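You operate a simulated robot arm through the tools that you are given. There is no shell and no other tool.

The job below is to be done with a simulated robot arm. You get a single attempt, and the scene is never put back.

Task
Scour the cold disc clean, stand the blue beaker on it and set 40 C.
Fine: hot plate at the bench end; the yellow sponge goes back before the knob is turned; the plate stays on. Set down upright: blue beaker. What is to be rubbed or washed off counts as gone when no trace of it is left.

The check looks at the end state, three seconds after you hand in, the way a careful person would. Anything else that was tipped, shoved, dropped, spilled or broken makes it a failure.

Robot
A 7-joint arm with a two-finger parallel gripper, fixed in place. Base frame: the origin is at the foot of the arm, x ahead of it, y to its left, z up; the work surface is at about z = 0. Units: mm, degrees, N and s.
With the tool pointing down near the work surface it reaches from about 220 to 580 mm from the base axis. Its first joint turns from -66.0 to 66.0 degrees. Payload 2.5 kg.
The tool frame sits at the grasp point between the pads (the TCP): z along the fingers, y along the line on which they close. The tips reach 23 mm beyond it. Largest opening 94 mm; finger width 38, thickness 10; the body of the gripper, 54 by 96 mm, starts 39 mm behind the TCP.
Orientation is that of the tool frame in the base frame, as [roll, pitch, yaw] about the fixed x, y, z axes, in that order (R = Rz(yaw) Ry(pitch) Rx(roll)). With the fingers straight down and closing along the base's y, the tool's x points along the base's -x, its y along +y and its z along -z.

Tools
- The arm moves only by the tool nudge_tool. Its argument "rows" is a list of rows, each an object (a shift or turn left out is 0, a gripper value left out holds the last) with "fingers": the closure in counts, from 0 (fully open) to 255 (shut); "offset": the shift along the tool's x, y, z in mm, a list of three; "turn": the turn, a rotation vector about the tool's x, y, z in degrees, a list of three. In form: [{"fingers": fingers, "offset": [dx, dy, dz], "turn": [wx, wy, wz]}, ...]. A call has 1 to 20 rows; each row is the pose to reach, as a shift and turn from the pose commanded when the call began, along the tool's axes at that moment. A row lasts 0.2 s, in which the tool goes at most 50 mm and 8.6 degrees; a call with a longer step from one row to the next is refused whole, and so is a gripper value outside its range. Where a pose cannot be reached the arm comes as near as it can. A force on the tool above 40 N (or 10 N above the force at the start of the call, whichever is more), or a blocked arm, ends the call early, and 0.2 s more pass. The fingers move at their own pace (about 108 mm/s each) and stop on an object; they squeeze with about 34 N. The grip force told is the motor's: it shows also when the fingers shut on nothing. Time passes only in rows, and 0.2 s behind the last, so rows that repeat a pose let the fingers close. The reply holds the time, the measured pose of the TCP, the force on the tool along the base axes, the opening and the grip force, in the units named above and with some noise, with the torque about the TCP (base axes, N m) and any sound that the robot's microphone picked up, and new pictures: "show" is both (left out), scene, wrist or none.
- Cameras (640 x 400 px; columns grow to the right, rows downward): "scene" is fixed at [128.8, -422.9, 530.3]; the picture's right is [0.69, -0.72, 0.00], its down [-0.49, -0.47, -0.73] and it looks along [0.53, 0.50, -0.68] (base axes); focal length 214 px, centre (320, 200). "wrist" rides on the gripper at [86, 16, -74] in the tool frame; the picture's right is [-0.18, 0.98, 0.00], its down [-0.58, -0.11, -0.81] and it looks along [-0.79, -0.15, 0.59] (tool axes); focal length 243 px, centre (320, 200). There is no depth. A picture from a camera that has moved, and an enlarged one, comes with that camera's place and axes in the base frame and with its lens.
- enlarge(camera, box): a new picture of the part [left, top, right, bottom] of that camera's present view, enlarged. No time passes.
- finish_job(): hands the job in; it is judged then, once.

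Places have to be worked out from the pictures, the camera data and where the tool is seen. Open the gripper and draw the arm clear of the work before you hand the job in, unless the task says otherwise.

The tools are called after ">>>" as name(argument=value, ...) on one line, values as JSON. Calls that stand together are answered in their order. nudge_tool: Moves the arm, as the interface text tells. Its arguments: {"type":"object","properties":{"rows":{"type":"array","items":{"type":"object","properties":{"fingers":{"type":"number"},"offset":{"type":"array","items":{"type":"number"}},"turn":{"type":"array","items":{"type":"number"}}}}},"show":{"type":"string","enum":["both","scene","wrist","none"]}},"required":["rows"]} The other tools are called the same way: enlarge (camera, box) takes an enlarged picture of a part of a camera's view; finish_job () hands the job in.

At the start:

```text
clock: 0.0
ee_pos: [439.2, -43.0, 363.2]
tcp_rot: [180.0, 0.0, 180.0]
ft_force: [-0.4, -0.1, -0.5]
moment: [-0.01, 0.01, 0.02]
width: 94.1
grasp_force: 0.0
```

scene: 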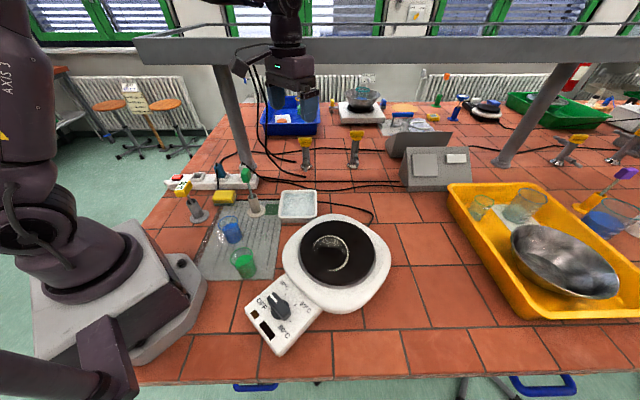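
wrist: 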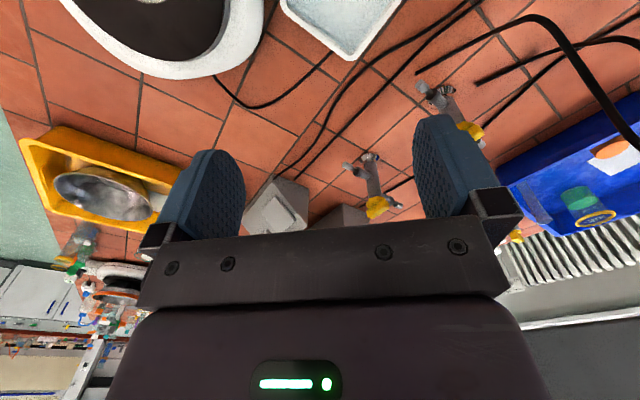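

I begin by looking closer at the hot plate, beakers, sponge and knob in the scene picture before moving.

>>> enlarge(camera="scene", box=[230, 200, 400, 360])

>>> enlarge(camera="scene", box=[160, 160, 330, 290])

>>> enlarge(camera="scene", box=[240, 280, 330, 360])

```text
2.50 times, centred on (315, 280) of scene
camera zoom: at [128.8, -422.9, 530.3], right [0.69, -0.72, 0.0], down [-0.49, -0.47, -0.73], along [0.53, 0.5, -0.68], focal length 536 px, centre (332, 0)
```

zoom: 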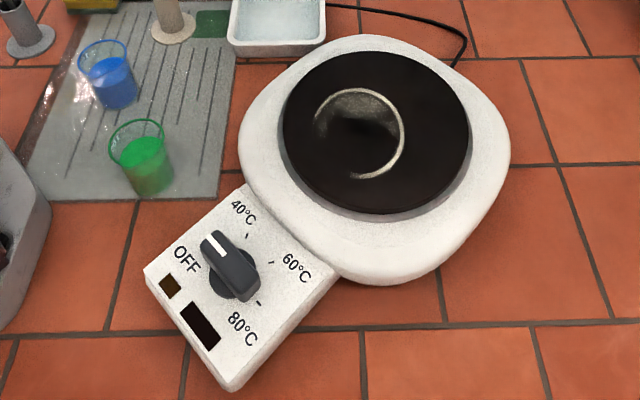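

```text
3.08 times, centred on (245, 225) of scene
camera zoom: at [128.8, -422.9, 530.3], right [0.69, -0.72, 0.0], down [-0.49, -0.47, -0.73], along [0.53, 0.5, -0.68], focal length 660 px, centre (551, 123)
```

zoom: 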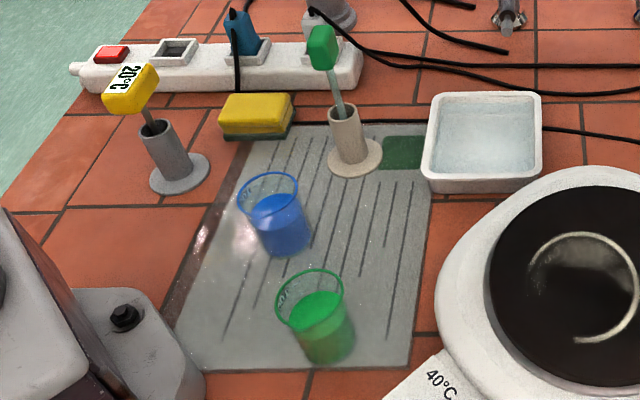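

```text
5.00 times, centred on (285, 320) of scene
camera zoom: at [128.8, -422.9, 530.3], right [0.69, -0.72, 0.0], down [-0.49, -0.47, -0.73], along [0.53, 0.5, -0.68], focal length 1072 px, centre (495, -400)
```

zoom: 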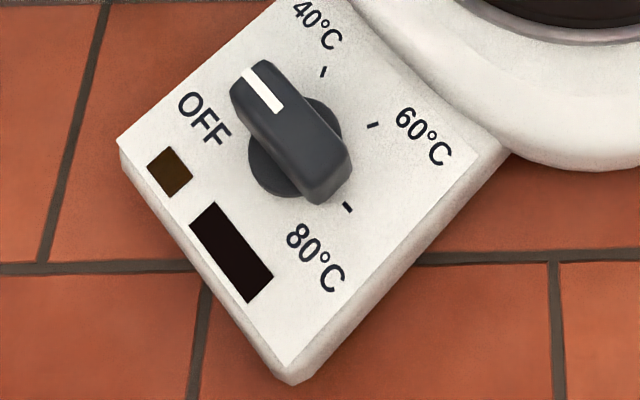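

The disc carries a chalky ring, the knob points at OFF, and the sponge (yellow, green side down) lies near (296, 212) beside the power strip. I move the tool high and left to view the sponge and beakers with the wrist camera.

>>> nudge_tool(rows=[{"fingers": 0, "offset": [27, 30, 9]}, {"offset": [54, 61, 18]}, {"offset": [81, 91, 27]}, {"offset": [108, 122, 36]}, {"offset": [135, 152, 45]}, {"offset": [162, 183, 54]}, {"offset": [189, 213, 63]}])

```text
clock: 1.6
ee_pos: [249.6, 168.2, 299.9]
tcp_rot: [-179.9, 0.0, 179.8]
ft_force: [0.1, 0.1, 0.0]
moment: [0.01, -0.02, 0.0]
width: 94.0
grasp_force: 0.0
camera wrist: at [162.2, 184.3, 375.0], right [0.18, 0.98, 0.0], down [0.58, -0.11, 0.81], along [0.79, -0.15, -0.59], focal length 243 px, centre (320, 200)
```

scene: 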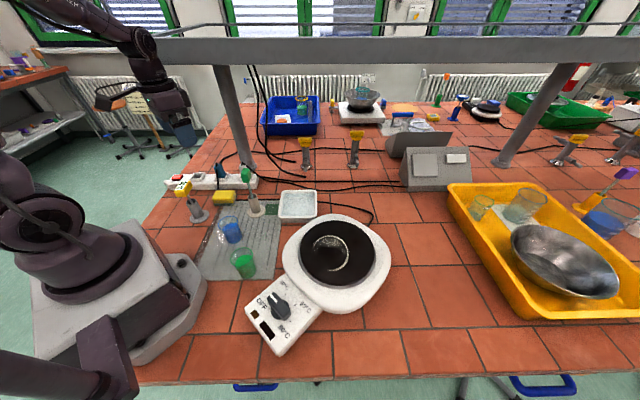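
wrist: 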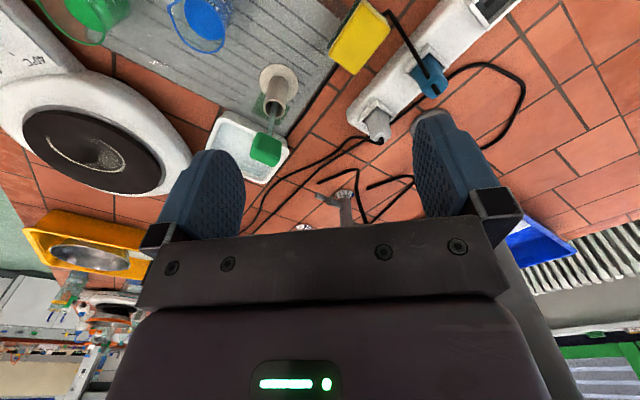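

The sponge, strip and beakers are now in the wrist view; I enlarge to measure the sponge and check the strip and plugs.

>>> enlarge(camera="wrist", box=[300, 0, 460, 100])

>>> enlarge(camera="wrist", box=[0, 0, 320, 200])

>>> enlarge(camera="scene", box=[155, 155, 275, 230])

```text
4.00 times, centred on (380, 50) of wrist
camera zoom: at [162.2, 184.3, 375.0], right [0.18, 0.98, 0.0], down [0.58, -0.11, 0.81], along [0.79, -0.15, -0.59], focal length 970 px, centre (80, 800)
```

zoom: 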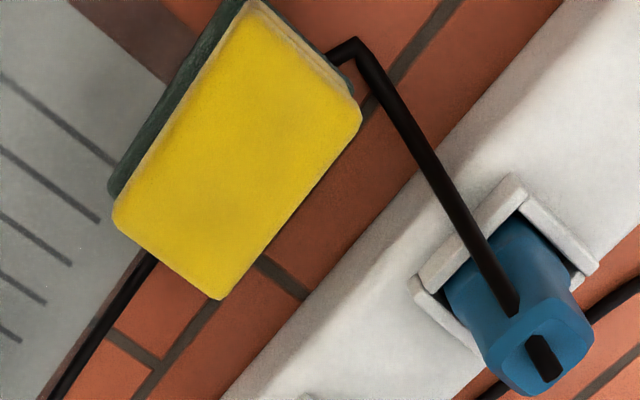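

```text
2.00 times, centred on (160, 100) of wrist
camera zoom: at [162.2, 184.3, 375.0], right [0.18, 0.98, 0.0], down [0.58, -0.11, 0.81], along [0.79, -0.15, -0.59], focal length 485 px, centre (640, 400)
```

zoom: 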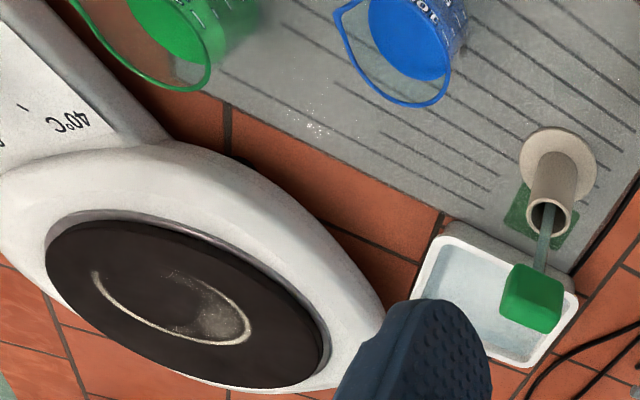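

```text
5.33 times, centred on (215, 192) of scene
camera zoom: at [128.8, -422.9, 530.3], right [0.69, -0.72, 0.0], down [-0.49, -0.47, -0.73], along [0.53, 0.5, -0.68], focal length 1144 px, centre (880, 240)
```

zoom: 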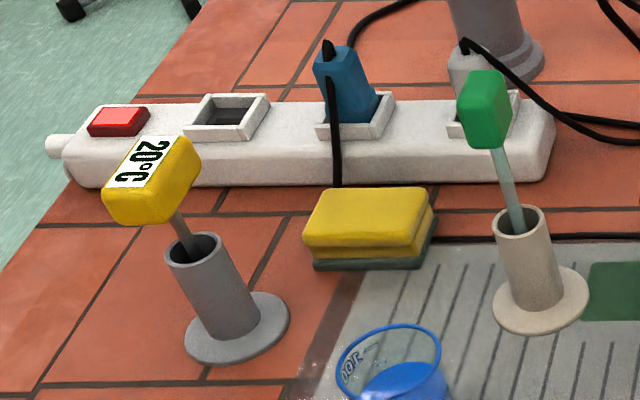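

The sponge top is about 68 x 46 mm, centred near (299, 207), long axis at 135°, with the green scourer underneath; the 20 °C flag stands at (202, 202) and the strip beyond. I turn 45° so the fingers close across the short side, and come over it at z≈150.

>>> nudge_tool(rows=[{"offset": [-12, 10, 0], "turn": [0, 0, 7.5]}, {"offset": [-25, 19, 0], "turn": [0, 0, 15]}, {"offset": [-37, 29, 10], "turn": [0, 0, 22.5]}, {"offset": [-49, 39, 30], "turn": [0, 0, 30]}, {"offset": [-49, 39, 70], "turn": [0, 0, 37.5]}, {"offset": [-49, 39, 110], "turn": [0, 0, 45]}, {"offset": [-49, 39, 150], "turn": [0, 0, 45]}, {"offset": [-49, 39, 150], "turn": [0, 0, 45]}])

```text
clock: 2.9
ee_pos: [306.7, 205.8, 286.0]
tcp_rot: [171.0, 4.1, 139.3]
ft_force: [0.8, 0.2, 0.0]
moment: [0.04, -0.02, 0.03]
width: 93.9
grasp_force: 0.1
stopped in row 6: the arm was blocked; the commanded pose is now the measured one
camera wrist: at [240.0, 269.3, 357.1], right [0.76, 0.62, 0.17], down [0.25, -0.52, 0.82], along [0.6, -0.58, -0.55], focal length 243 px, centre (320, 200)
```

scene: 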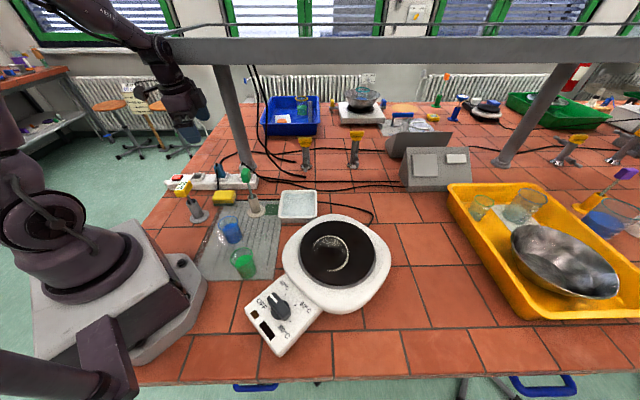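
wrist: 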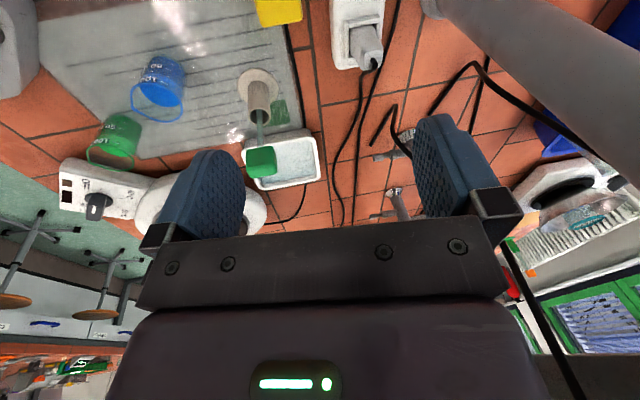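

The arm stopped short at about yaw 139 with a small tilt, most likely a wrist joint limit in this direction. I look at the hand and its camera bracket up close before choosing another approach.

>>> enlarge(camera="scene", box=[90, 0, 250, 150])

```text
2.67 times, centred on (170, 75) of scene
camera zoom: at [128.9, -422.9, 530.2], right [0.69, -0.72, 0.0], down [-0.49, -0.47, -0.73], along [0.53, 0.5, -0.68], focal length 572 px, centre (720, 533)
```

zoom: 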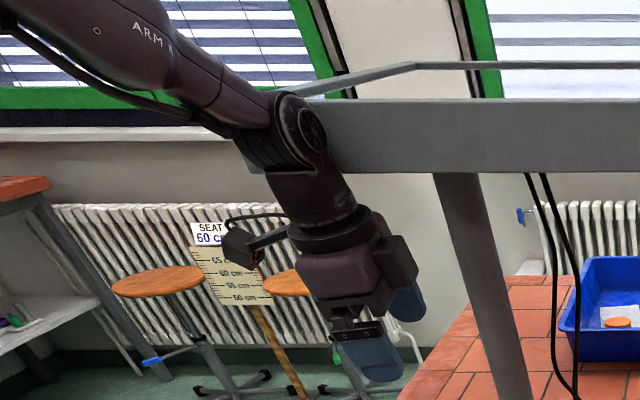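

I judge it is a wrist limit, so I turn the other way: first level the tool while turning back to yaw 180 at this safe height, then go on to the opposite orientation (yaw −45).

>>> nudge_tool(rows=[{"offset": [0, 0, -2], "turn": [1.2, 1.2, -6.8]}, {"offset": [0, 0, -5], "turn": [2.4, 2.4, -13.5]}, {"offset": [0, 0, -8], "turn": [3.6, 3.6, -20.3]}, {"offset": [0, 0, -10], "turn": [4.8, 4.7, -27.1]}, {"offset": [0, 0, -12], "turn": [6.0, 5.9, -33.8]}, {"offset": [0, 0, -14], "turn": [7.15, 7.12, -40.6]}], show="none")

```text
clock: 4.5
ee_pos: [281.1, 190.7, 290.8]
tcp_rot: [-177.8, -2.0, -179.3]
ft_force: [-0.4, -0.2, 0.2]
moment: [0.01, -0.03, 0.02]
width: 93.7
grasp_force: 0.0
stopped in row 6: the arm was blocked; the commanded pose is now the measured one
```

The arm reported a block again though it nearly reached the pose; I look at both pictures before going on.

>>> nudge_tool(rows=[{"offset": [0, 0, 0]}], show="both")

```text
clock: 4.9
ee_pos: [279.5, 191.1, 291.2]
tcp_rot: [-177.9, -1.9, -179.2]
ft_force: [-0.4, 1.1, -0.1]
moment: [-0.01, -0.01, -0.02]
width: 93.9
grasp_force: 0.0
camera wrist: at [196.5, 207.8, 367.7], right [0.17, 0.98, -0.04], down [0.61, -0.07, 0.79], along [0.77, -0.16, -0.61], focal length 243 px, centre (320, 200)
```

scene: 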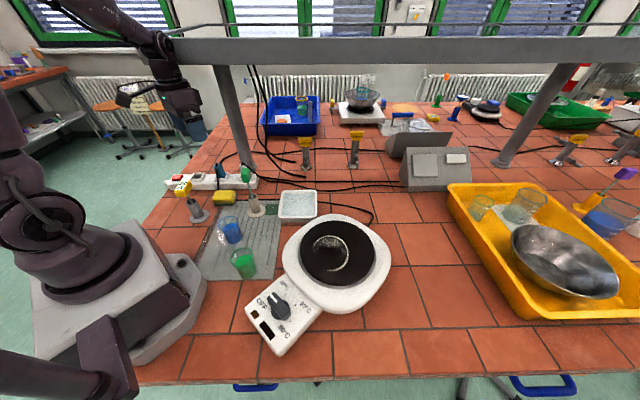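
wrist: 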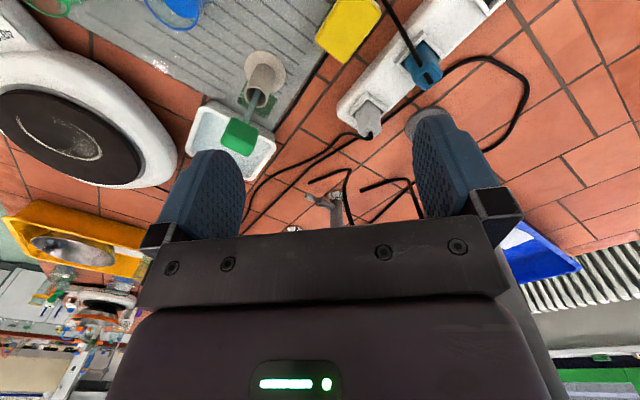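

The pose is nearly level now; I correct the small tilt and see whether the arm moves freely again.

>>> nudge_tool(rows=[{"offset": [0, 0, 0], "turn": [-1.0, -1.0, 0.4]}, {"offset": [0, 0, -4], "turn": [-2.1, -1.9, 0.8]}, {"offset": [0, 0, -8], "turn": [-2.1, -1.9, 0.8]}, {"offset": [0, 0, -8], "turn": [-2.1, -1.9, 0.8]}], show="none")

```text
clock: 5.9
ee_pos: [284.4, 192.2, 296.2]
tcp_rot: [-180.0, -0.2, -179.9]
ft_force: [-0.2, -0.4, -0.4]
moment: [0.02, 0.03, 0.0]
width: 94.1
grasp_force: 0.1
```

The arm follows cleanly and is level again at (284, 192, 296). Now I turn in the opposite sense in steps, staying at this height.

>>> nudge_tool(rows=[{"turn": [0, 0, -8]}, {"turn": [0, 0, -16]}, {"turn": [0, 0, -24]}, {"turn": [0, 0, -32]}, {"turn": [0, 0, -40]}, {"turn": [0, 0, -45]}, {"turn": [0, 0, -45]}], show="none")

```text
clock: 7.5
ee_pos: [282.6, 192.1, 297.4]
tcp_rot: [180.0, -0.3, -134.7]
ft_force: [0.0, 0.2, 0.6]
moment: [0.0, 0.02, 0.0]
width: 93.9
grasp_force: 0.0
```

That turn went cleanly to yaw −135. I go on by another 90° toward yaw −45.

>>> nudge_tool(rows=[{"turn": [0, 0, -8]}, {"turn": [0, 0, -16]}, {"turn": [0, 0, -24]}, {"turn": [0, 0, -32]}, {"turn": [0, 0, -40]}, {"turn": [0, 0, -48]}, {"turn": [0, 0, -56]}, {"turn": [0, 0, -64]}, {"turn": [0, 0, -72]}, {"turn": [0, 0, -80]}, {"turn": [0, 0, -88]}, {"turn": [0, 0, -90]}, {"turn": [0, 0, -90]}], show="both")

```text
clock: 10.3
ee_pos: [281.5, 192.6, 297.8]
tcp_rot: [179.8, 0.2, -44.8]
ft_force: [0.0, 0.0, 0.1]
moment: [-0.03, 0.02, 0.01]
width: 94.0
grasp_force: 0.0
camera wrist: at [332.1, 119.0, 371.9], right [-0.82, -0.57, 0.0], down [-0.33, 0.49, 0.81], along [-0.46, 0.66, -0.59], focal length 243 px, centre (320, 200)
```

scene: 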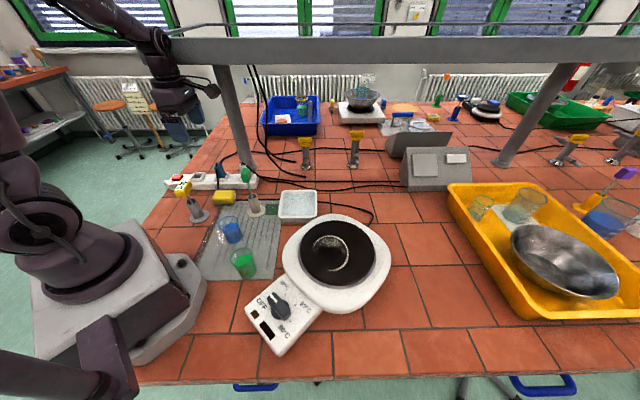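
wrist: 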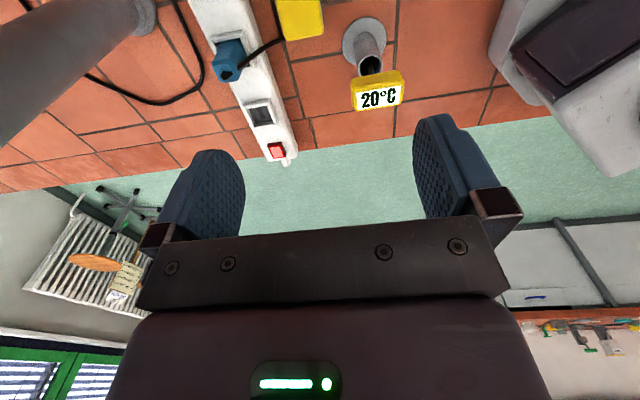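

Yaw −45 is reached cleanly. I move above the sponge at about (296, 210), with the fingers partly closed to about 72 mm so they stay clear of the strip, and come down to z≈130 to look.

>>> nudge_tool(rows=[{"fingers": 60, "offset": [-1, -11, 20]}, {"offset": [-2, -22.6, 50]}, {"offset": [-2, -22.6, 90]}, {"offset": [-2, -22.6, 130]}, {"offset": [-2, -22.6, 168]}, {"offset": [-2, -22.6, 168]}], show="both")

```text
clock: 11.1
ee_pos: [308.7, 199.8, 271.2]
tcp_rot: [-173.0, -5.3, -46.7]
ft_force: [-0.4, 0.0, 0.0]
moment: [-0.02, 0.01, 0.03]
width: 72.1
grasp_force: 0.1
stopped in row 4: the arm was blocked; the commanded pose is now the measured one
camera wrist: at [345.2, 123.6, 351.4], right [-0.83, -0.54, -0.14], down [-0.44, 0.48, 0.76], along [-0.34, 0.69, -0.64], focal length 243 px, centre (320, 200)
```

scene: 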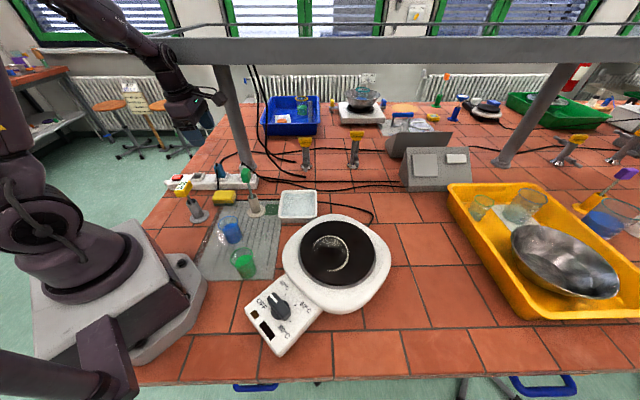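
wrist: 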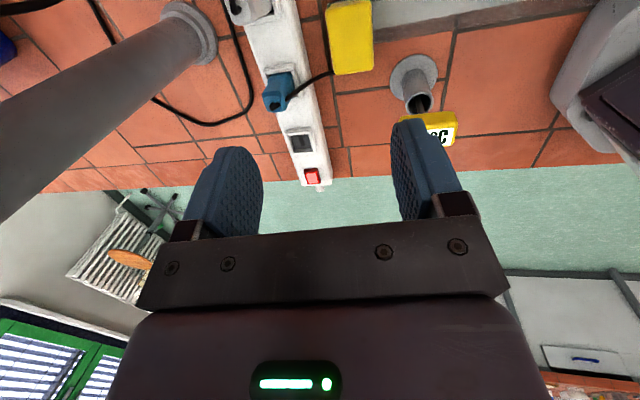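

The arm stops near (300, 205) whatever the yaw, so some joint or link further up is the cause, not the hand (force is about zero). I look at the arm's shape in the scene view.

>>> enlarge(camera="scene", box=[0, 0, 240, 150])

>>> enlarge(camera="scene", box=[0, 100, 240, 320])

```text
2.67 times, centred on (120, 75) of scene
camera zoom: at [129.0, -422.8, 530.2], right [0.69, -0.72, 0.0], down [-0.49, -0.47, -0.73], along [0.53, 0.5, -0.68], focal length 572 px, centre (853, 533)
```

zoom: 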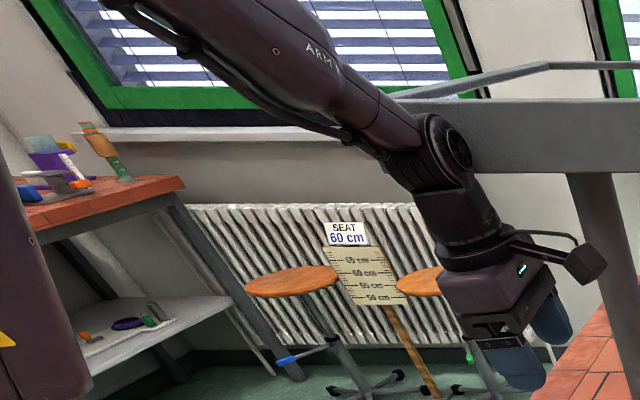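

```text
1.82 times, centred on (120, 210) of scene
camera zoom: at [129.0, -422.8, 530.2], right [0.69, -0.72, 0.0], down [-0.49, -0.47, -0.73], along [0.53, 0.5, -0.68], focal length 390 px, centre (684, 182)
```

zoom: 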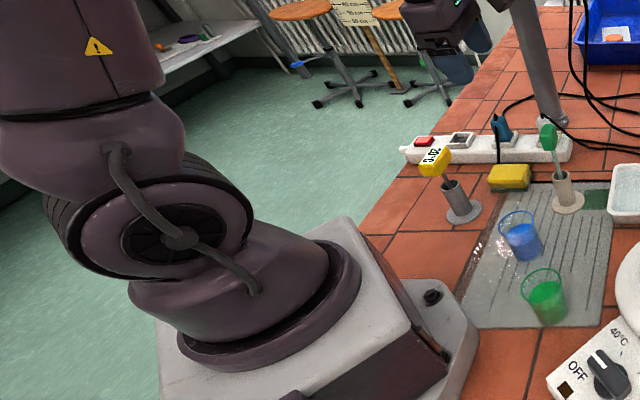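

In the view the wrist joint coincides with the left end of the grey overhead beam, and the tilt says the wrist is being held back from going outward — the beam may hang nearer than its posts suggest. I back off towards the base and level the tool.

>>> nudge_tool(rows=[{"offset": [-2, 24, -13], "turn": [-2, -1.5, 0]}, {"offset": [-4, 47, -26], "turn": [-4, -3, 0]}, {"offset": [-6, 70, -39], "turn": [-6, -4.5, 0]}, {"offset": [-7, 94, -51], "turn": [-7, -5.3, 0]}, {"offset": [-7, 94, -51], "turn": [-7, -5.3, 0]}], show="none")

```text
clock: 12.3
ee_pos: [230.4, 138.8, 308.7]
tcp_rot: [-179.7, 0.0, -46.3]
ft_force: [-0.1, 0.4, 0.2]
moment: [0.03, -0.02, -0.01]
width: 72.0
grasp_force: 0.1
```

Free again at (230, 139, 309). I move to (300, −50, 330) facing the beam, so the wrist camera can show where the beam really is.

>>> nudge_tool(rows=[{"offset": [17, 7, -2], "turn": [0, 0, 8]}, {"offset": [34, 15, -4], "turn": [0, 0, 16]}, {"offset": [50, 22, -6], "turn": [0, 0, 24]}, {"offset": [67, 29, -8], "turn": [0, 0, 32]}, {"offset": [84, 36, -10], "turn": [0, 0, 40]}, {"offset": [101, 44, -12], "turn": [0, 0, 48]}, {"offset": [118, 51, -14], "turn": [0, 0, 56]}, {"offset": [135, 58, -16], "turn": [0, 0, 64]}, {"offset": [151, 65, -18], "turn": [0, 0, 72]}, {"offset": [168, 73, -20], "turn": [0, 0, 80]}, {"offset": [185, 80, -21], "turn": [0, 0, 88]}, {"offset": [185, 80, -21], "turn": [0, 0, 88.5]}], show="none")

>>> nudge_tool(rows=[{"turn": [0, -8, 0]}, {"turn": [0, -16, 0]}, {"turn": [0, -24, 0]}, {"turn": [0, -30, 0]}, {"turn": [0, -30, 0]}], show="both")

```text
clock: 14.9
ee_pos: [300.1, -49.2, 329.8]
tcp_rot: [180.0, 0.2, -135.0]
ft_force: [0.0, 0.2, -0.6]
moment: [0.03, 0.02, 0.0]
width: 72.0
grasp_force: 0.0
```

```text
clock: 16.1
ee_pos: [300.0, -48.5, 330.2]
tcp_rot: [-180.0, 30.2, -134.8]
ft_force: [0.3, 0.4, -0.3]
moment: [0.02, 0.0, -0.01]
width: 71.9
grasp_force: 0.0
camera wrist: at [209.4, -118.0, 351.3], right [-0.58, 0.81, 0.09], down [0.14, -0.01, 0.99], along [0.8, 0.59, -0.11], focal length 243 px, centre (320, 200)
```

scene: 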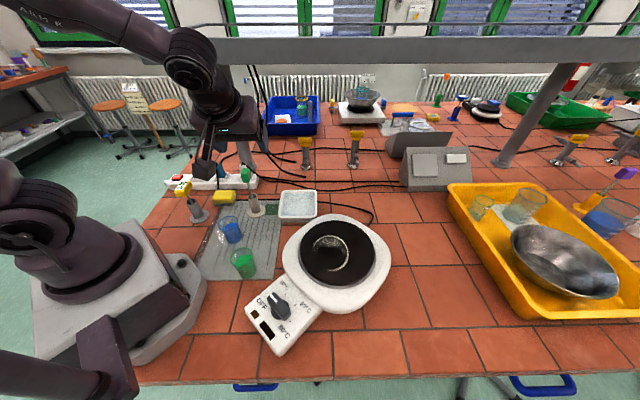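
wrist: 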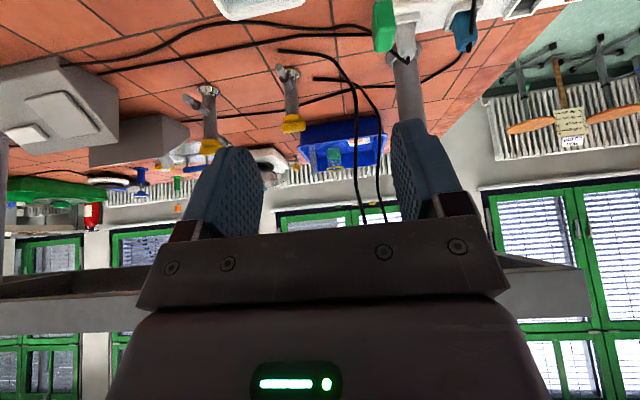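

The wrist view settles it: the grey beam is the front of a shelf whose underside is at z≈421 and whose front edge lies only ~17 mm beyond the sponge, so the wrist must come in low, underneath it. I level the tool again first.

>>> nudge_tool(rows=[{"turn": [0, 8, 0]}, {"turn": [0, 16, 0]}, {"turn": [0, 24, 0]}, {"turn": [0, 30.2, 0]}, {"turn": [0, 30.2, 0]}], show="none")

```text
clock: 17.3
ee_pos: [301.4, -47.8, 329.7]
tcp_rot: [-179.9, -0.2, -134.9]
ft_force: [-0.4, 0.0, -0.2]
moment: [0.01, 0.01, -0.02]
width: 71.8
grasp_force: 0.0
```

Level again. I go back to the inner point (230, 140, 300), turning to yaw 135 so the camera bracket will point away from the green stick.

>>> nudge_tool(rows=[{"offset": [-7, 15, 2], "turn": [0, 0, 7.5]}, {"offset": [-14, 30, 5], "turn": [0, 0, 15]}, {"offset": [-21, 46, 7], "turn": [0, 0, 22.5]}, {"offset": [-28, 61, 10], "turn": [0, 0, 30]}, {"offset": [-35, 76, 12], "turn": [0, 0, 37.5]}, {"offset": [-42, 92, 15], "turn": [0, 0, 45]}, {"offset": [-48, 107, 17], "turn": [0, 0, 52.5]}, {"offset": [-55, 122, 20], "turn": [0, 0, 60]}, {"offset": [-62, 137, 22], "turn": [0, 0, 67.5]}, {"offset": [-69, 153, 25], "turn": [0, 0, 75]}, {"offset": [-76, 168, 27], "turn": [0, 0, 82.5]}, {"offset": [-83, 183, 30], "turn": [0, 0, 90]}, {"offset": [-83, 183, 30], "turn": [0, 0, 90]}], show="none")

```text
clock: 20.1
ee_pos: [230.1, 139.0, 299.5]
tcp_rot: [179.9, 0.0, 135.2]
ft_force: [-0.5, 0.3, -0.2]
moment: [-0.04, 0.03, -0.02]
width: 71.9
grasp_force: 0.1
```

Yaw 135 is fine here. I descend at this inner point to z≈150, camera bracket still above the 20 °C flag, and look.

>>> nudge_tool(rows=[{"offset": [0, 0, 40]}, {"offset": [0, 0, 80]}, {"offset": [0, 0, 120]}, {"offset": [0, 0, 150]}, {"offset": [0, 0, 150]}], show="both")

```text
clock: 21.3
ee_pos: [229.4, 139.3, 149.5]
tcp_rot: [180.0, -0.1, 135.1]
ft_force: [-0.5, 0.5, 0.3]
moment: [0.0, 0.01, 0.01]
width: 71.8
grasp_force: 0.0
camera wrist: at [179.2, 209.6, 224.1], right [0.82, 0.57, 0.0], down [0.33, -0.49, 0.81], along [0.46, -0.66, -0.59], focal length 243 px, centre (320, 200)
```

scene: 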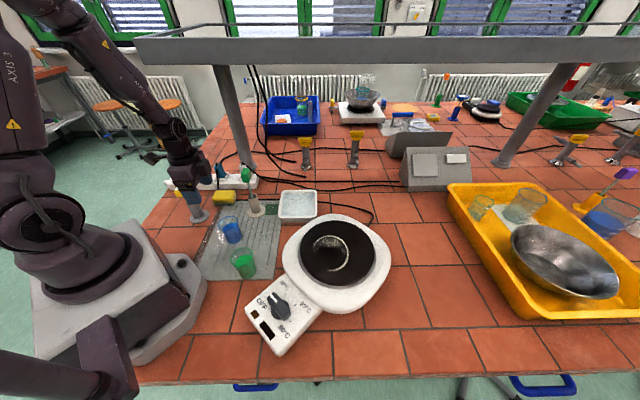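
wrist: 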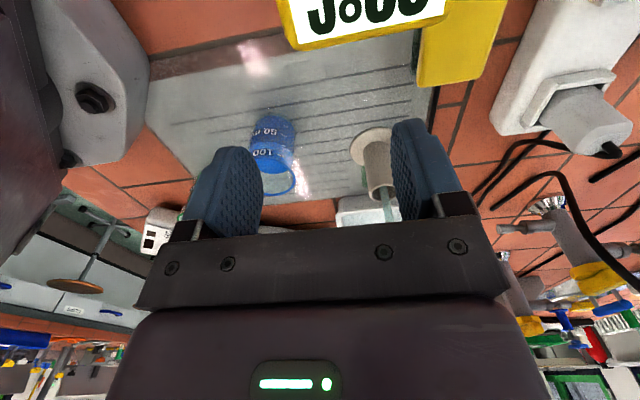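

Clear around. I slide outward under the shelf edge at z≈150 to be over the sponge at about (299, 207).

>>> nudge_tool(rows=[{"offset": [-0.5, 25, 0]}, {"offset": [-0.8, 50, 0]}, {"offset": [-1.1, 75, 0]}, {"offset": [-1.5, 97, 0]}, {"offset": [-1.5, 97, 0]}], show="both")

```text
clock: 22.5
ee_pos: [299.6, 206.5, 150.8]
tcp_rot: [-180.0, 0.0, 135.3]
ft_force: [0.9, -0.4, 0.3]
moment: [0.03, 0.0, 0.0]
width: 71.7
grasp_force: 0.0
camera wrist: at [248.6, 278.4, 224.9], right [0.82, 0.57, 0.0], down [0.33, -0.49, 0.81], along [0.46, -0.66, -0.59], focal length 243 px, centre (320, 200)
```

scene: 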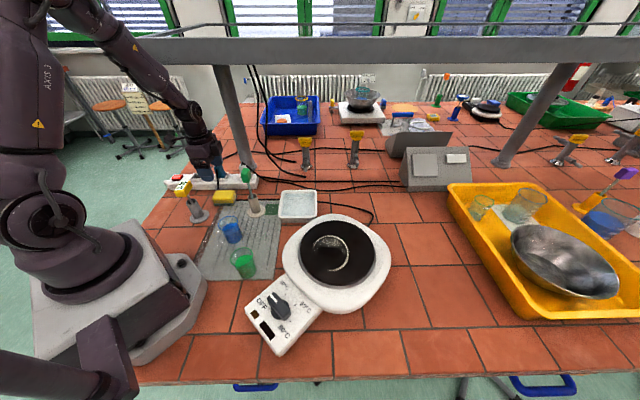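
wrist: 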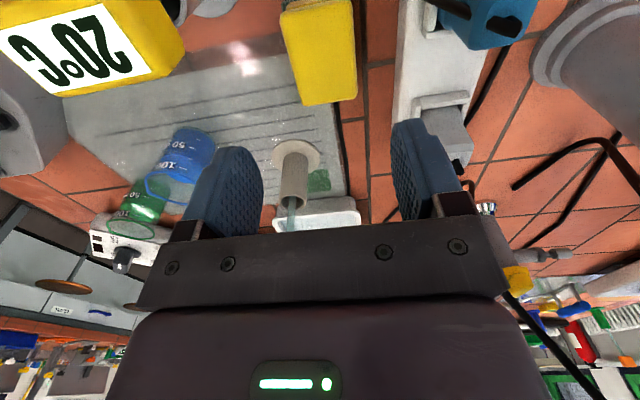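

I'm over the sponge with no block. I enlarge to check the alignment and the fingers' clearance from the strip.

>>> enlarge(camera="wrist", box=[220, 0, 500, 175])

>>> enlarge(camera="scene", box=[150, 120, 280, 220])

```text
2.29 times, centred on (360, 88) of wrist
camera zoom: at [248.6, 278.4, 224.9], right [0.82, 0.57, 0.0], down [0.33, -0.49, 0.81], along [0.46, -0.66, -0.59], focal length 555 px, centre (229, 457)
```

zoom: 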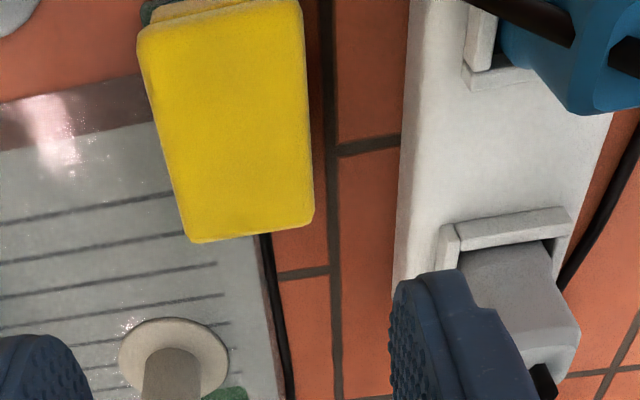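

```text
4.00 times, centred on (215, 170) of scene
camera zoom: at [128.9, -422.9, 530.3], right [0.69, -0.72, 0.0], down [-0.49, -0.47, -0.73], along [0.53, 0.5, -0.68], focal length 858 px, centre (740, 320)
```

zoom: 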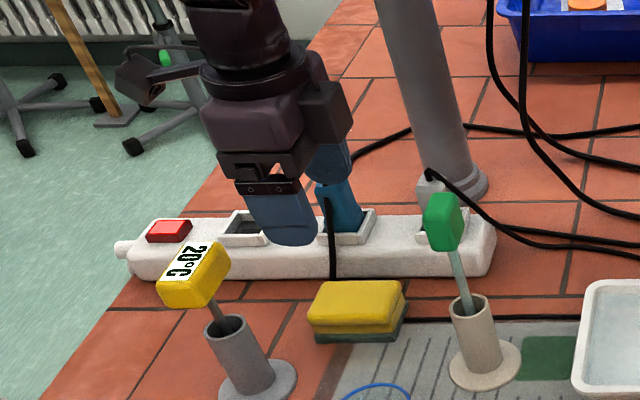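

The sponge sits at about (+0.6, +2.3) in tool axes with ~2° twist, and the strip edge is at +55 mm. I narrow the fingers to about 66 mm, correct the twist, and come down to z≈50 for a check.

>>> nudge_tool(rows=[{"fingers": 76, "offset": [0.5, 2, 10], "turn": [0, 0, 2]}, {"offset": [0.5, 2, 40], "turn": [0, 0, 2]}, {"offset": [0.5, 2, 70], "turn": [0, 0, 2]}, {"offset": [0.5, 2, 100], "turn": [0, 0, 2]}, {"offset": [0.5, 2, 100], "turn": [0, 0, 2]}], show="both")

```text
clock: 23.7
ee_pos: [300.6, 208.1, 50.5]
tcp_rot: [179.9, 0.1, 133.1]
ft_force: [0.0, 0.1, -0.1]
moment: [0.0, 0.01, 0.0]
width: 65.9
grasp_force: 0.0
camera wrist: at [252.3, 281.5, 125.1], right [0.84, 0.54, 0.0], down [0.32, -0.5, 0.81], along [0.43, -0.68, -0.59], focal length 243 px, centre (320, 200)
```

scene: 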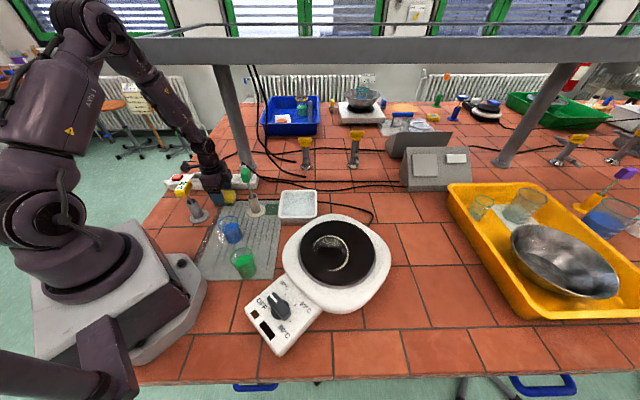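
wrist: 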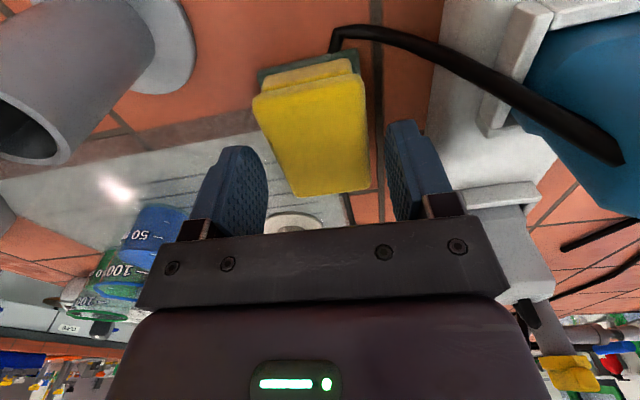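

The sponge is centred between the fingers. I go down to z≈31 (tips about 8 mm above the bench) and close.

>>> nudge_tool(rows=[{"offset": [0, 0, 7]}, {"offset": [0, 0, 14]}, {"offset": [0, 0, 19.5]}, {"offset": [0, 0, 19.5]}], show="wrist")

>>> nudge_tool(rows=[{"fingers": 255}, {}, {}, {}], show="both")

```text
clock: 24.7
ee_pos: [300.3, 208.8, 30.4]
tcp_rot: [-180.0, 0.2, 133.1]
ft_force: [1.1, -0.1, 0.1]
moment: [0.01, 0.02, 0.03]
width: 65.8
grasp_force: 0.1
camera wrist: at [252.6, 281.7, 105.7], right [0.84, 0.54, 0.0], down [0.32, -0.5, 0.81], along [0.43, -0.68, -0.59], focal length 243 px, centre (320, 200)
```

wrist: 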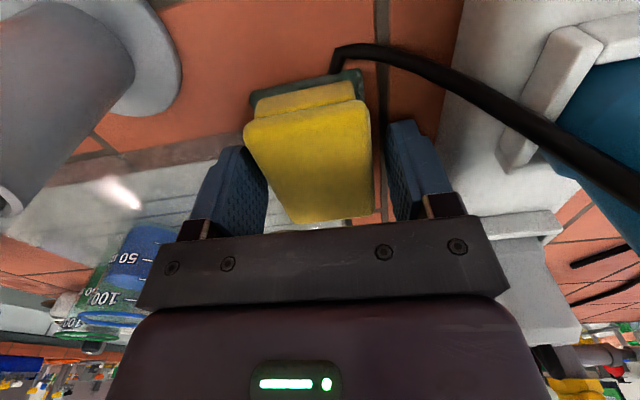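

```text
clock: 25.7
ee_pos: [300.6, 208.9, 29.8]
tcp_rot: [179.9, 0.0, 133.1]
ft_force: [0.3, 0.5, 0.0]
moment: [-0.05, -0.01, -0.02]
width: 49.0
grasp_force: 33.4
camera wrist: at [252.5, 281.8, 105.8], right [0.84, 0.54, 0.0], down [0.32, -0.5, 0.81], along [0.43, -0.68, -0.59], focal length 243 px, centre (320, 200)
```

scene: 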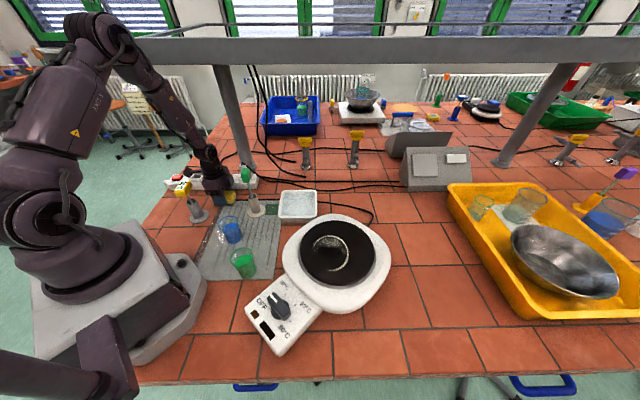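
wrist: 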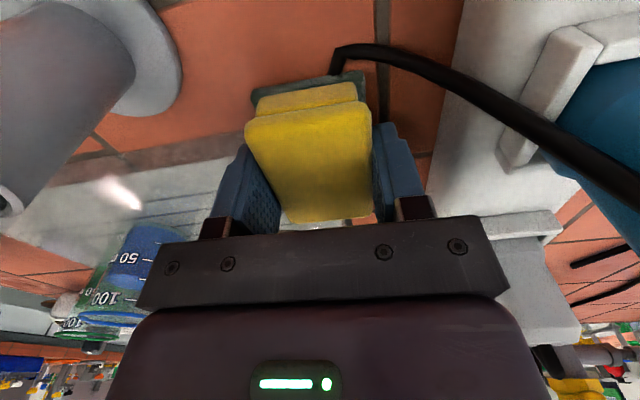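

The sponge is held (49 mm, 33 N). I lift it to z≈150 in place, staying under the shelf, and check it came along.

>>> nudge_tool(rows=[{"offset": [0, 0, -10]}, {"offset": [0, 0, -30]}, {"offset": [0, 0, -60]}, {"offset": [0, 0, -90]}, {"offset": [0, 0, -120]}, {"offset": [0, 0, -120]}], show="both")

```text
clock: 27.1
ee_pos: [300.0, 208.7, 150.6]
tcp_rot: [-180.0, 0.0, 133.0]
ft_force: [0.1, -0.4, 0.0]
moment: [0.01, -0.02, 0.03]
width: 49.1
grasp_force: 34.0
camera wrist: at [251.9, 282.3, 225.7], right [0.84, 0.54, 0.0], down [0.32, -0.5, 0.81], along [0.43, -0.68, -0.59], focal length 243 px, centre (320, 200)
```

scene: 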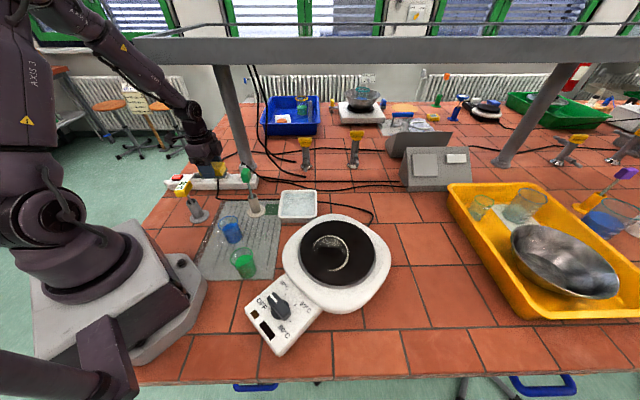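
wrist: 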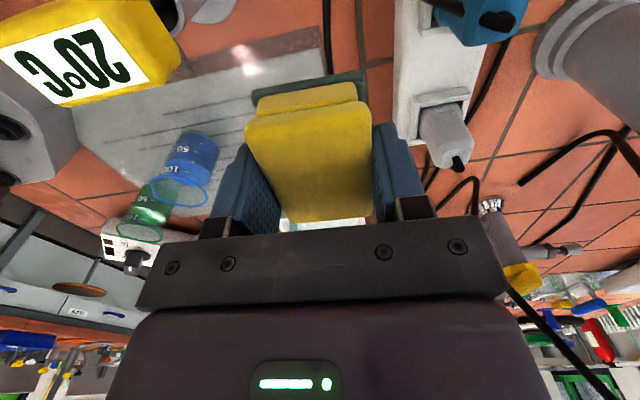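

The sponge is lifted with it level. A quick zoom on its spot to note any mark and where the cable runs.

>>> enlarge(camera="scene", box=[160, 130, 300, 230])

```text
4.00 times, centred on (230, 180) of scene
camera zoom: at [128.8, -422.9, 530.3], right [0.69, -0.72, 0.0], down [-0.49, -0.47, -0.73], along [0.53, 0.5, -0.68], focal length 858 px, centre (680, 280)
```

zoom: 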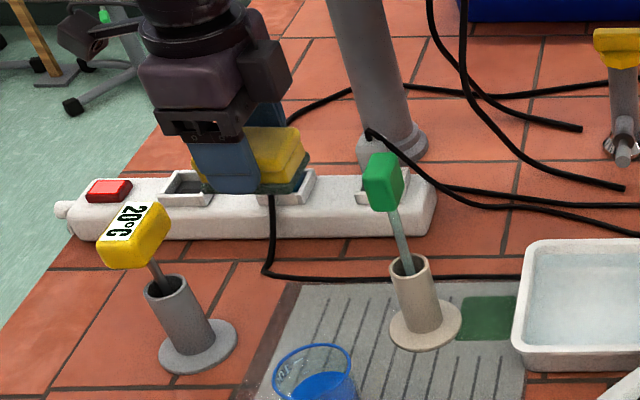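

The spot underneath shows only the flat cable. I retreat the way I came: inward at z≈150, then up to z≈260.

>>> nudge_tool(rows=[{"offset": [-0.7, -25, 0]}, {"offset": [-1.4, -50, 0]}, {"offset": [-2, -75, 0]}, {"offset": [-2.7, -98, 0]}, {"offset": [-2.7, -98, -40]}, {"offset": [-2.7, -98, -80]}, {"offset": [-2.7, -98, -110]}, {"offset": [-2.7, -98, -110]}], show="none")

```text
clock: 28.9
ee_pos: [231.1, 139.9, 260.0]
tcp_rot: [179.9, 0.1, 133.0]
ft_force: [0.4, -0.6, 0.0]
moment: [-0.05, 0.0, -0.01]
width: 49.0
grasp_force: 33.6
```

Next, over to the hot plate: I judge the disc centre at about (373, −249), top near z≈70, with the stain ring centred near (365, −235). I move above it at z≈200.

>>> nudge_tool(rows=[{"offset": [-40.6, -17.5, 0]}, {"offset": [-81.2, -35, 0]}, {"offset": [-121.8, -52.6, 0]}, {"offset": [-162.4, -70, 0]}, {"offset": [-203, -87.7, 10]}, {"offset": [-243.7, -105.2, 20]}, {"offset": [-284.3, -122.7, 35]}, {"offset": [-325, -140.3, 50]}, {"offset": [-365.5, -157.8, 60]}, {"offset": [-365.5, -157.8, 60]}], show="both")

```text
clock: 31.1
ee_pos: [366.0, -235.6, 199.6]
tcp_rot: [179.9, -0.1, 133.2]
ft_force: [-0.7, -0.3, -1.3]
moment: [-0.02, 0.01, -0.01]
width: 49.2
grasp_force: 34.1
camera wrist: at [318.2, -162.0, 275.0], right [0.84, 0.54, 0.0], down [0.32, -0.5, 0.81], along [0.43, -0.68, -0.59], focal length 243 px, centre (320, 200)
```

scene: 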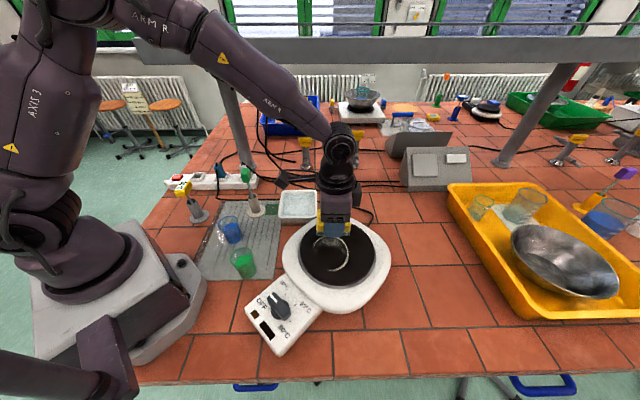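
wrist: 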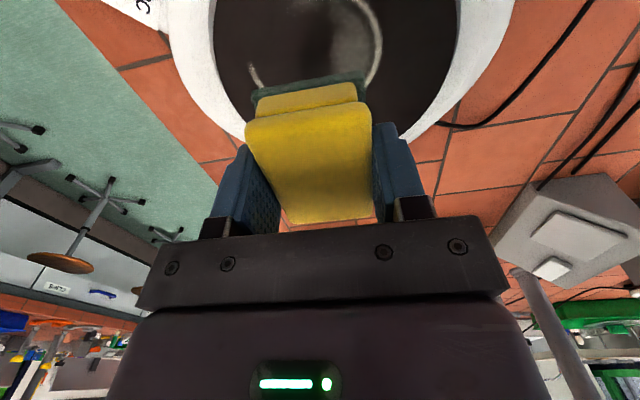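

The ring spans roughly ±50 mm around the present spot. I lower to TCP z≈120 and feel for contact with the sponge.

>>> nudge_tool(rows=[{"offset": [0, 0, 35]}, {"offset": [0, 0, 65]}, {"offset": [0, 0, 75]}, {"offset": [0, 0, 79]}, {"offset": [0, 0, 79]}], show="scene")

```text
clock: 32.3
ee_pos: [365.9, -234.8, 120.6]
tcp_rot: [179.9, 0.0, 133.1]
ft_force: [-0.1, -0.2, -0.7]
moment: [0.0, 0.02, -0.01]
width: 49.0
grasp_force: 34.1
```

scene: 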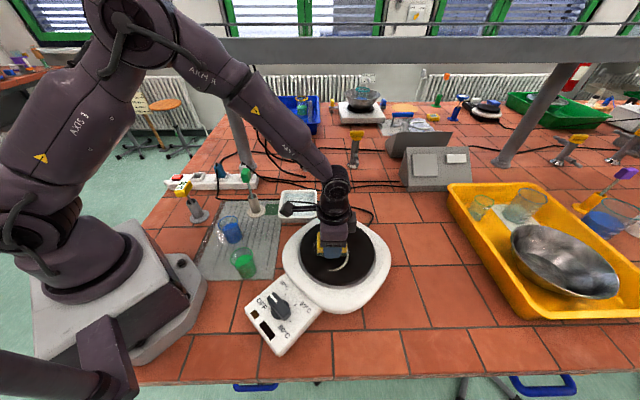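

No contact yet at z=120.6. I look closely at the gap, then continue down in small steps.

>>> enlarge(camera="scene", box=[280, 200, 400, 300])

>>> nudge_tool(rows=[{"offset": [0, 0, 3]}, {"offset": [0, 0, 6]}, {"offset": [0, 0, 9]}, {"offset": [0, 0, 9]}], show="none")

```text
4.00 times, centred on (340, 250) of scene
camera zoom: at [128.8, -422.9, 530.3], right [0.69, -0.72, 0.0], down [-0.49, -0.47, -0.73], along [0.53, 0.5, -0.68], focal length 858 px, centre (240, 0)
```

zoom: 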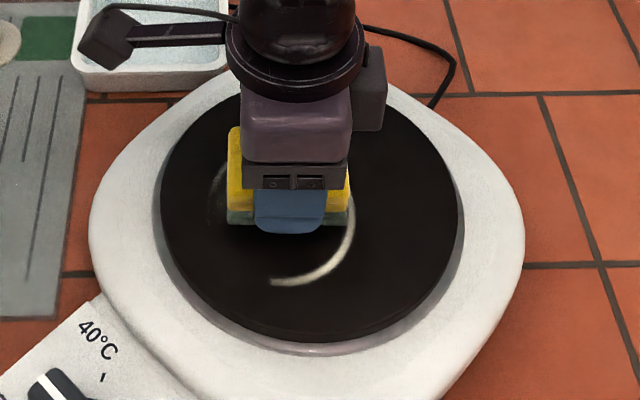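

```text
clock: 33.3
ee_pos: [367.2, -235.1, 113.0]
tcp_rot: [179.8, 0.1, 133.1]
ft_force: [-0.8, 0.2, 0.1]
moment: [-0.01, 0.05, -0.01]
width: 48.7
grasp_force: 34.0
```

Still essentially no force at z≈113. I continue down in 2 mm steps.

>>> nudge_tool(rows=[{"offset": [0, 0, 2]}, {"offset": [0, 0, 4]}, {"offset": [0, 0, 6]}, {"offset": [0, 0, 6]}], show="none")

```text
clock: 34.4
ee_pos: [365.7, -235.3, 108.5]
tcp_rot: [180.0, 0.1, 133.0]
ft_force: [-3.7, 2.0, 6.7]
moment: [-0.06, 0.1, -0.05]
width: 49.0
grasp_force: 34.0
stopped in row 4: the force on the tool passed its limit at 41 N (the readings are from after the stop); the commanded pose is now the measured one
```

Contact: the disc top is at about z≈79 (TCP ≈ 109) and it is stiff; force now is about 7 N. I rub with a short test stroke at this height to see forces and effect.

>>> nudge_tool(rows=[{"offset": [15, 0, 0]}, {"offset": [36, 0, 0]}, {"offset": [10, 0, 0]}, {"offset": [-15, 0, 0]}, {"offset": [-32, 0, 0]}, {"offset": [-10, 0, 0]}, {"offset": [10, 0, 0]}, {"offset": [36, 0, 0]}, {"offset": [36, 0, 0]}], show="both")

```text
clock: 36.4
ee_pos: [341.1, -208.3, 108.4]
tcp_rot: [179.9, 0.0, 133.0]
ft_force: [1.6, -2.9, 2.3]
moment: [-0.11, -0.03, 0.02]
width: 49.1
grasp_force: 34.1
camera wrist: at [294.1, -134.8, 183.6], right [0.84, 0.54, 0.0], down [0.32, -0.5, 0.81], along [0.43, -0.68, -0.59], focal length 243 px, centre (320, 200)
```

scene: 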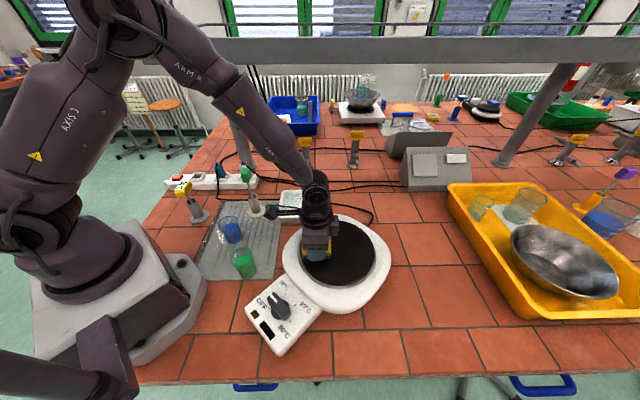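
wrist: 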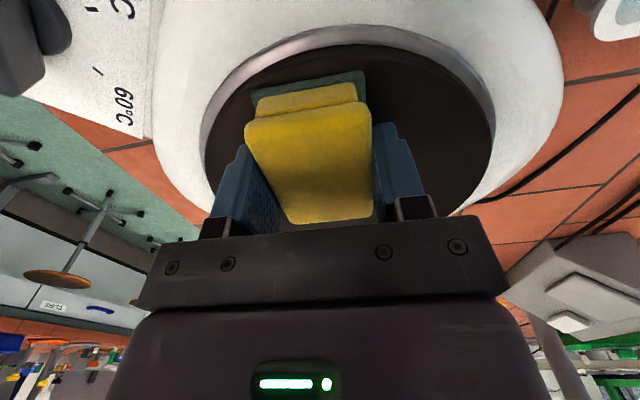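

The stain is plainly going under the scourer; I zoom in on what remains.

>>> enlarge(camera="scene", box=[280, 200, 400, 300])

>>> enlarge(camera="wrist", box=[190, 20, 510, 220])

```text
4.00 times, centred on (340, 250) of scene
camera zoom: at [128.8, -422.9, 530.3], right [0.69, -0.72, 0.0], down [-0.49, -0.47, -0.73], along [0.53, 0.5, -0.68], focal length 858 px, centre (240, 0)
```

zoom: 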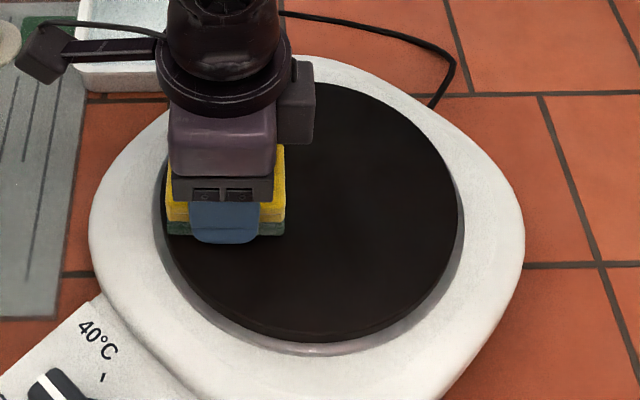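

```text
2.00 times, centred on (350, 120) of wrist
camera zoom: at [294.1, -134.8, 183.6], right [0.84, 0.54, 0.0], down [0.32, -0.5, 0.81], along [0.43, -0.68, -0.59], focal length 485 px, centre (260, 360)
```

zoom: 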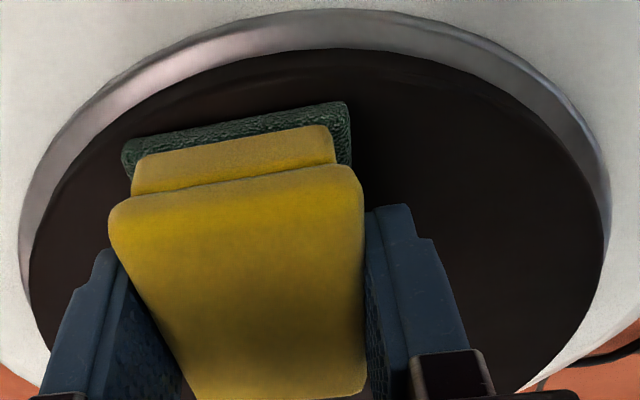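

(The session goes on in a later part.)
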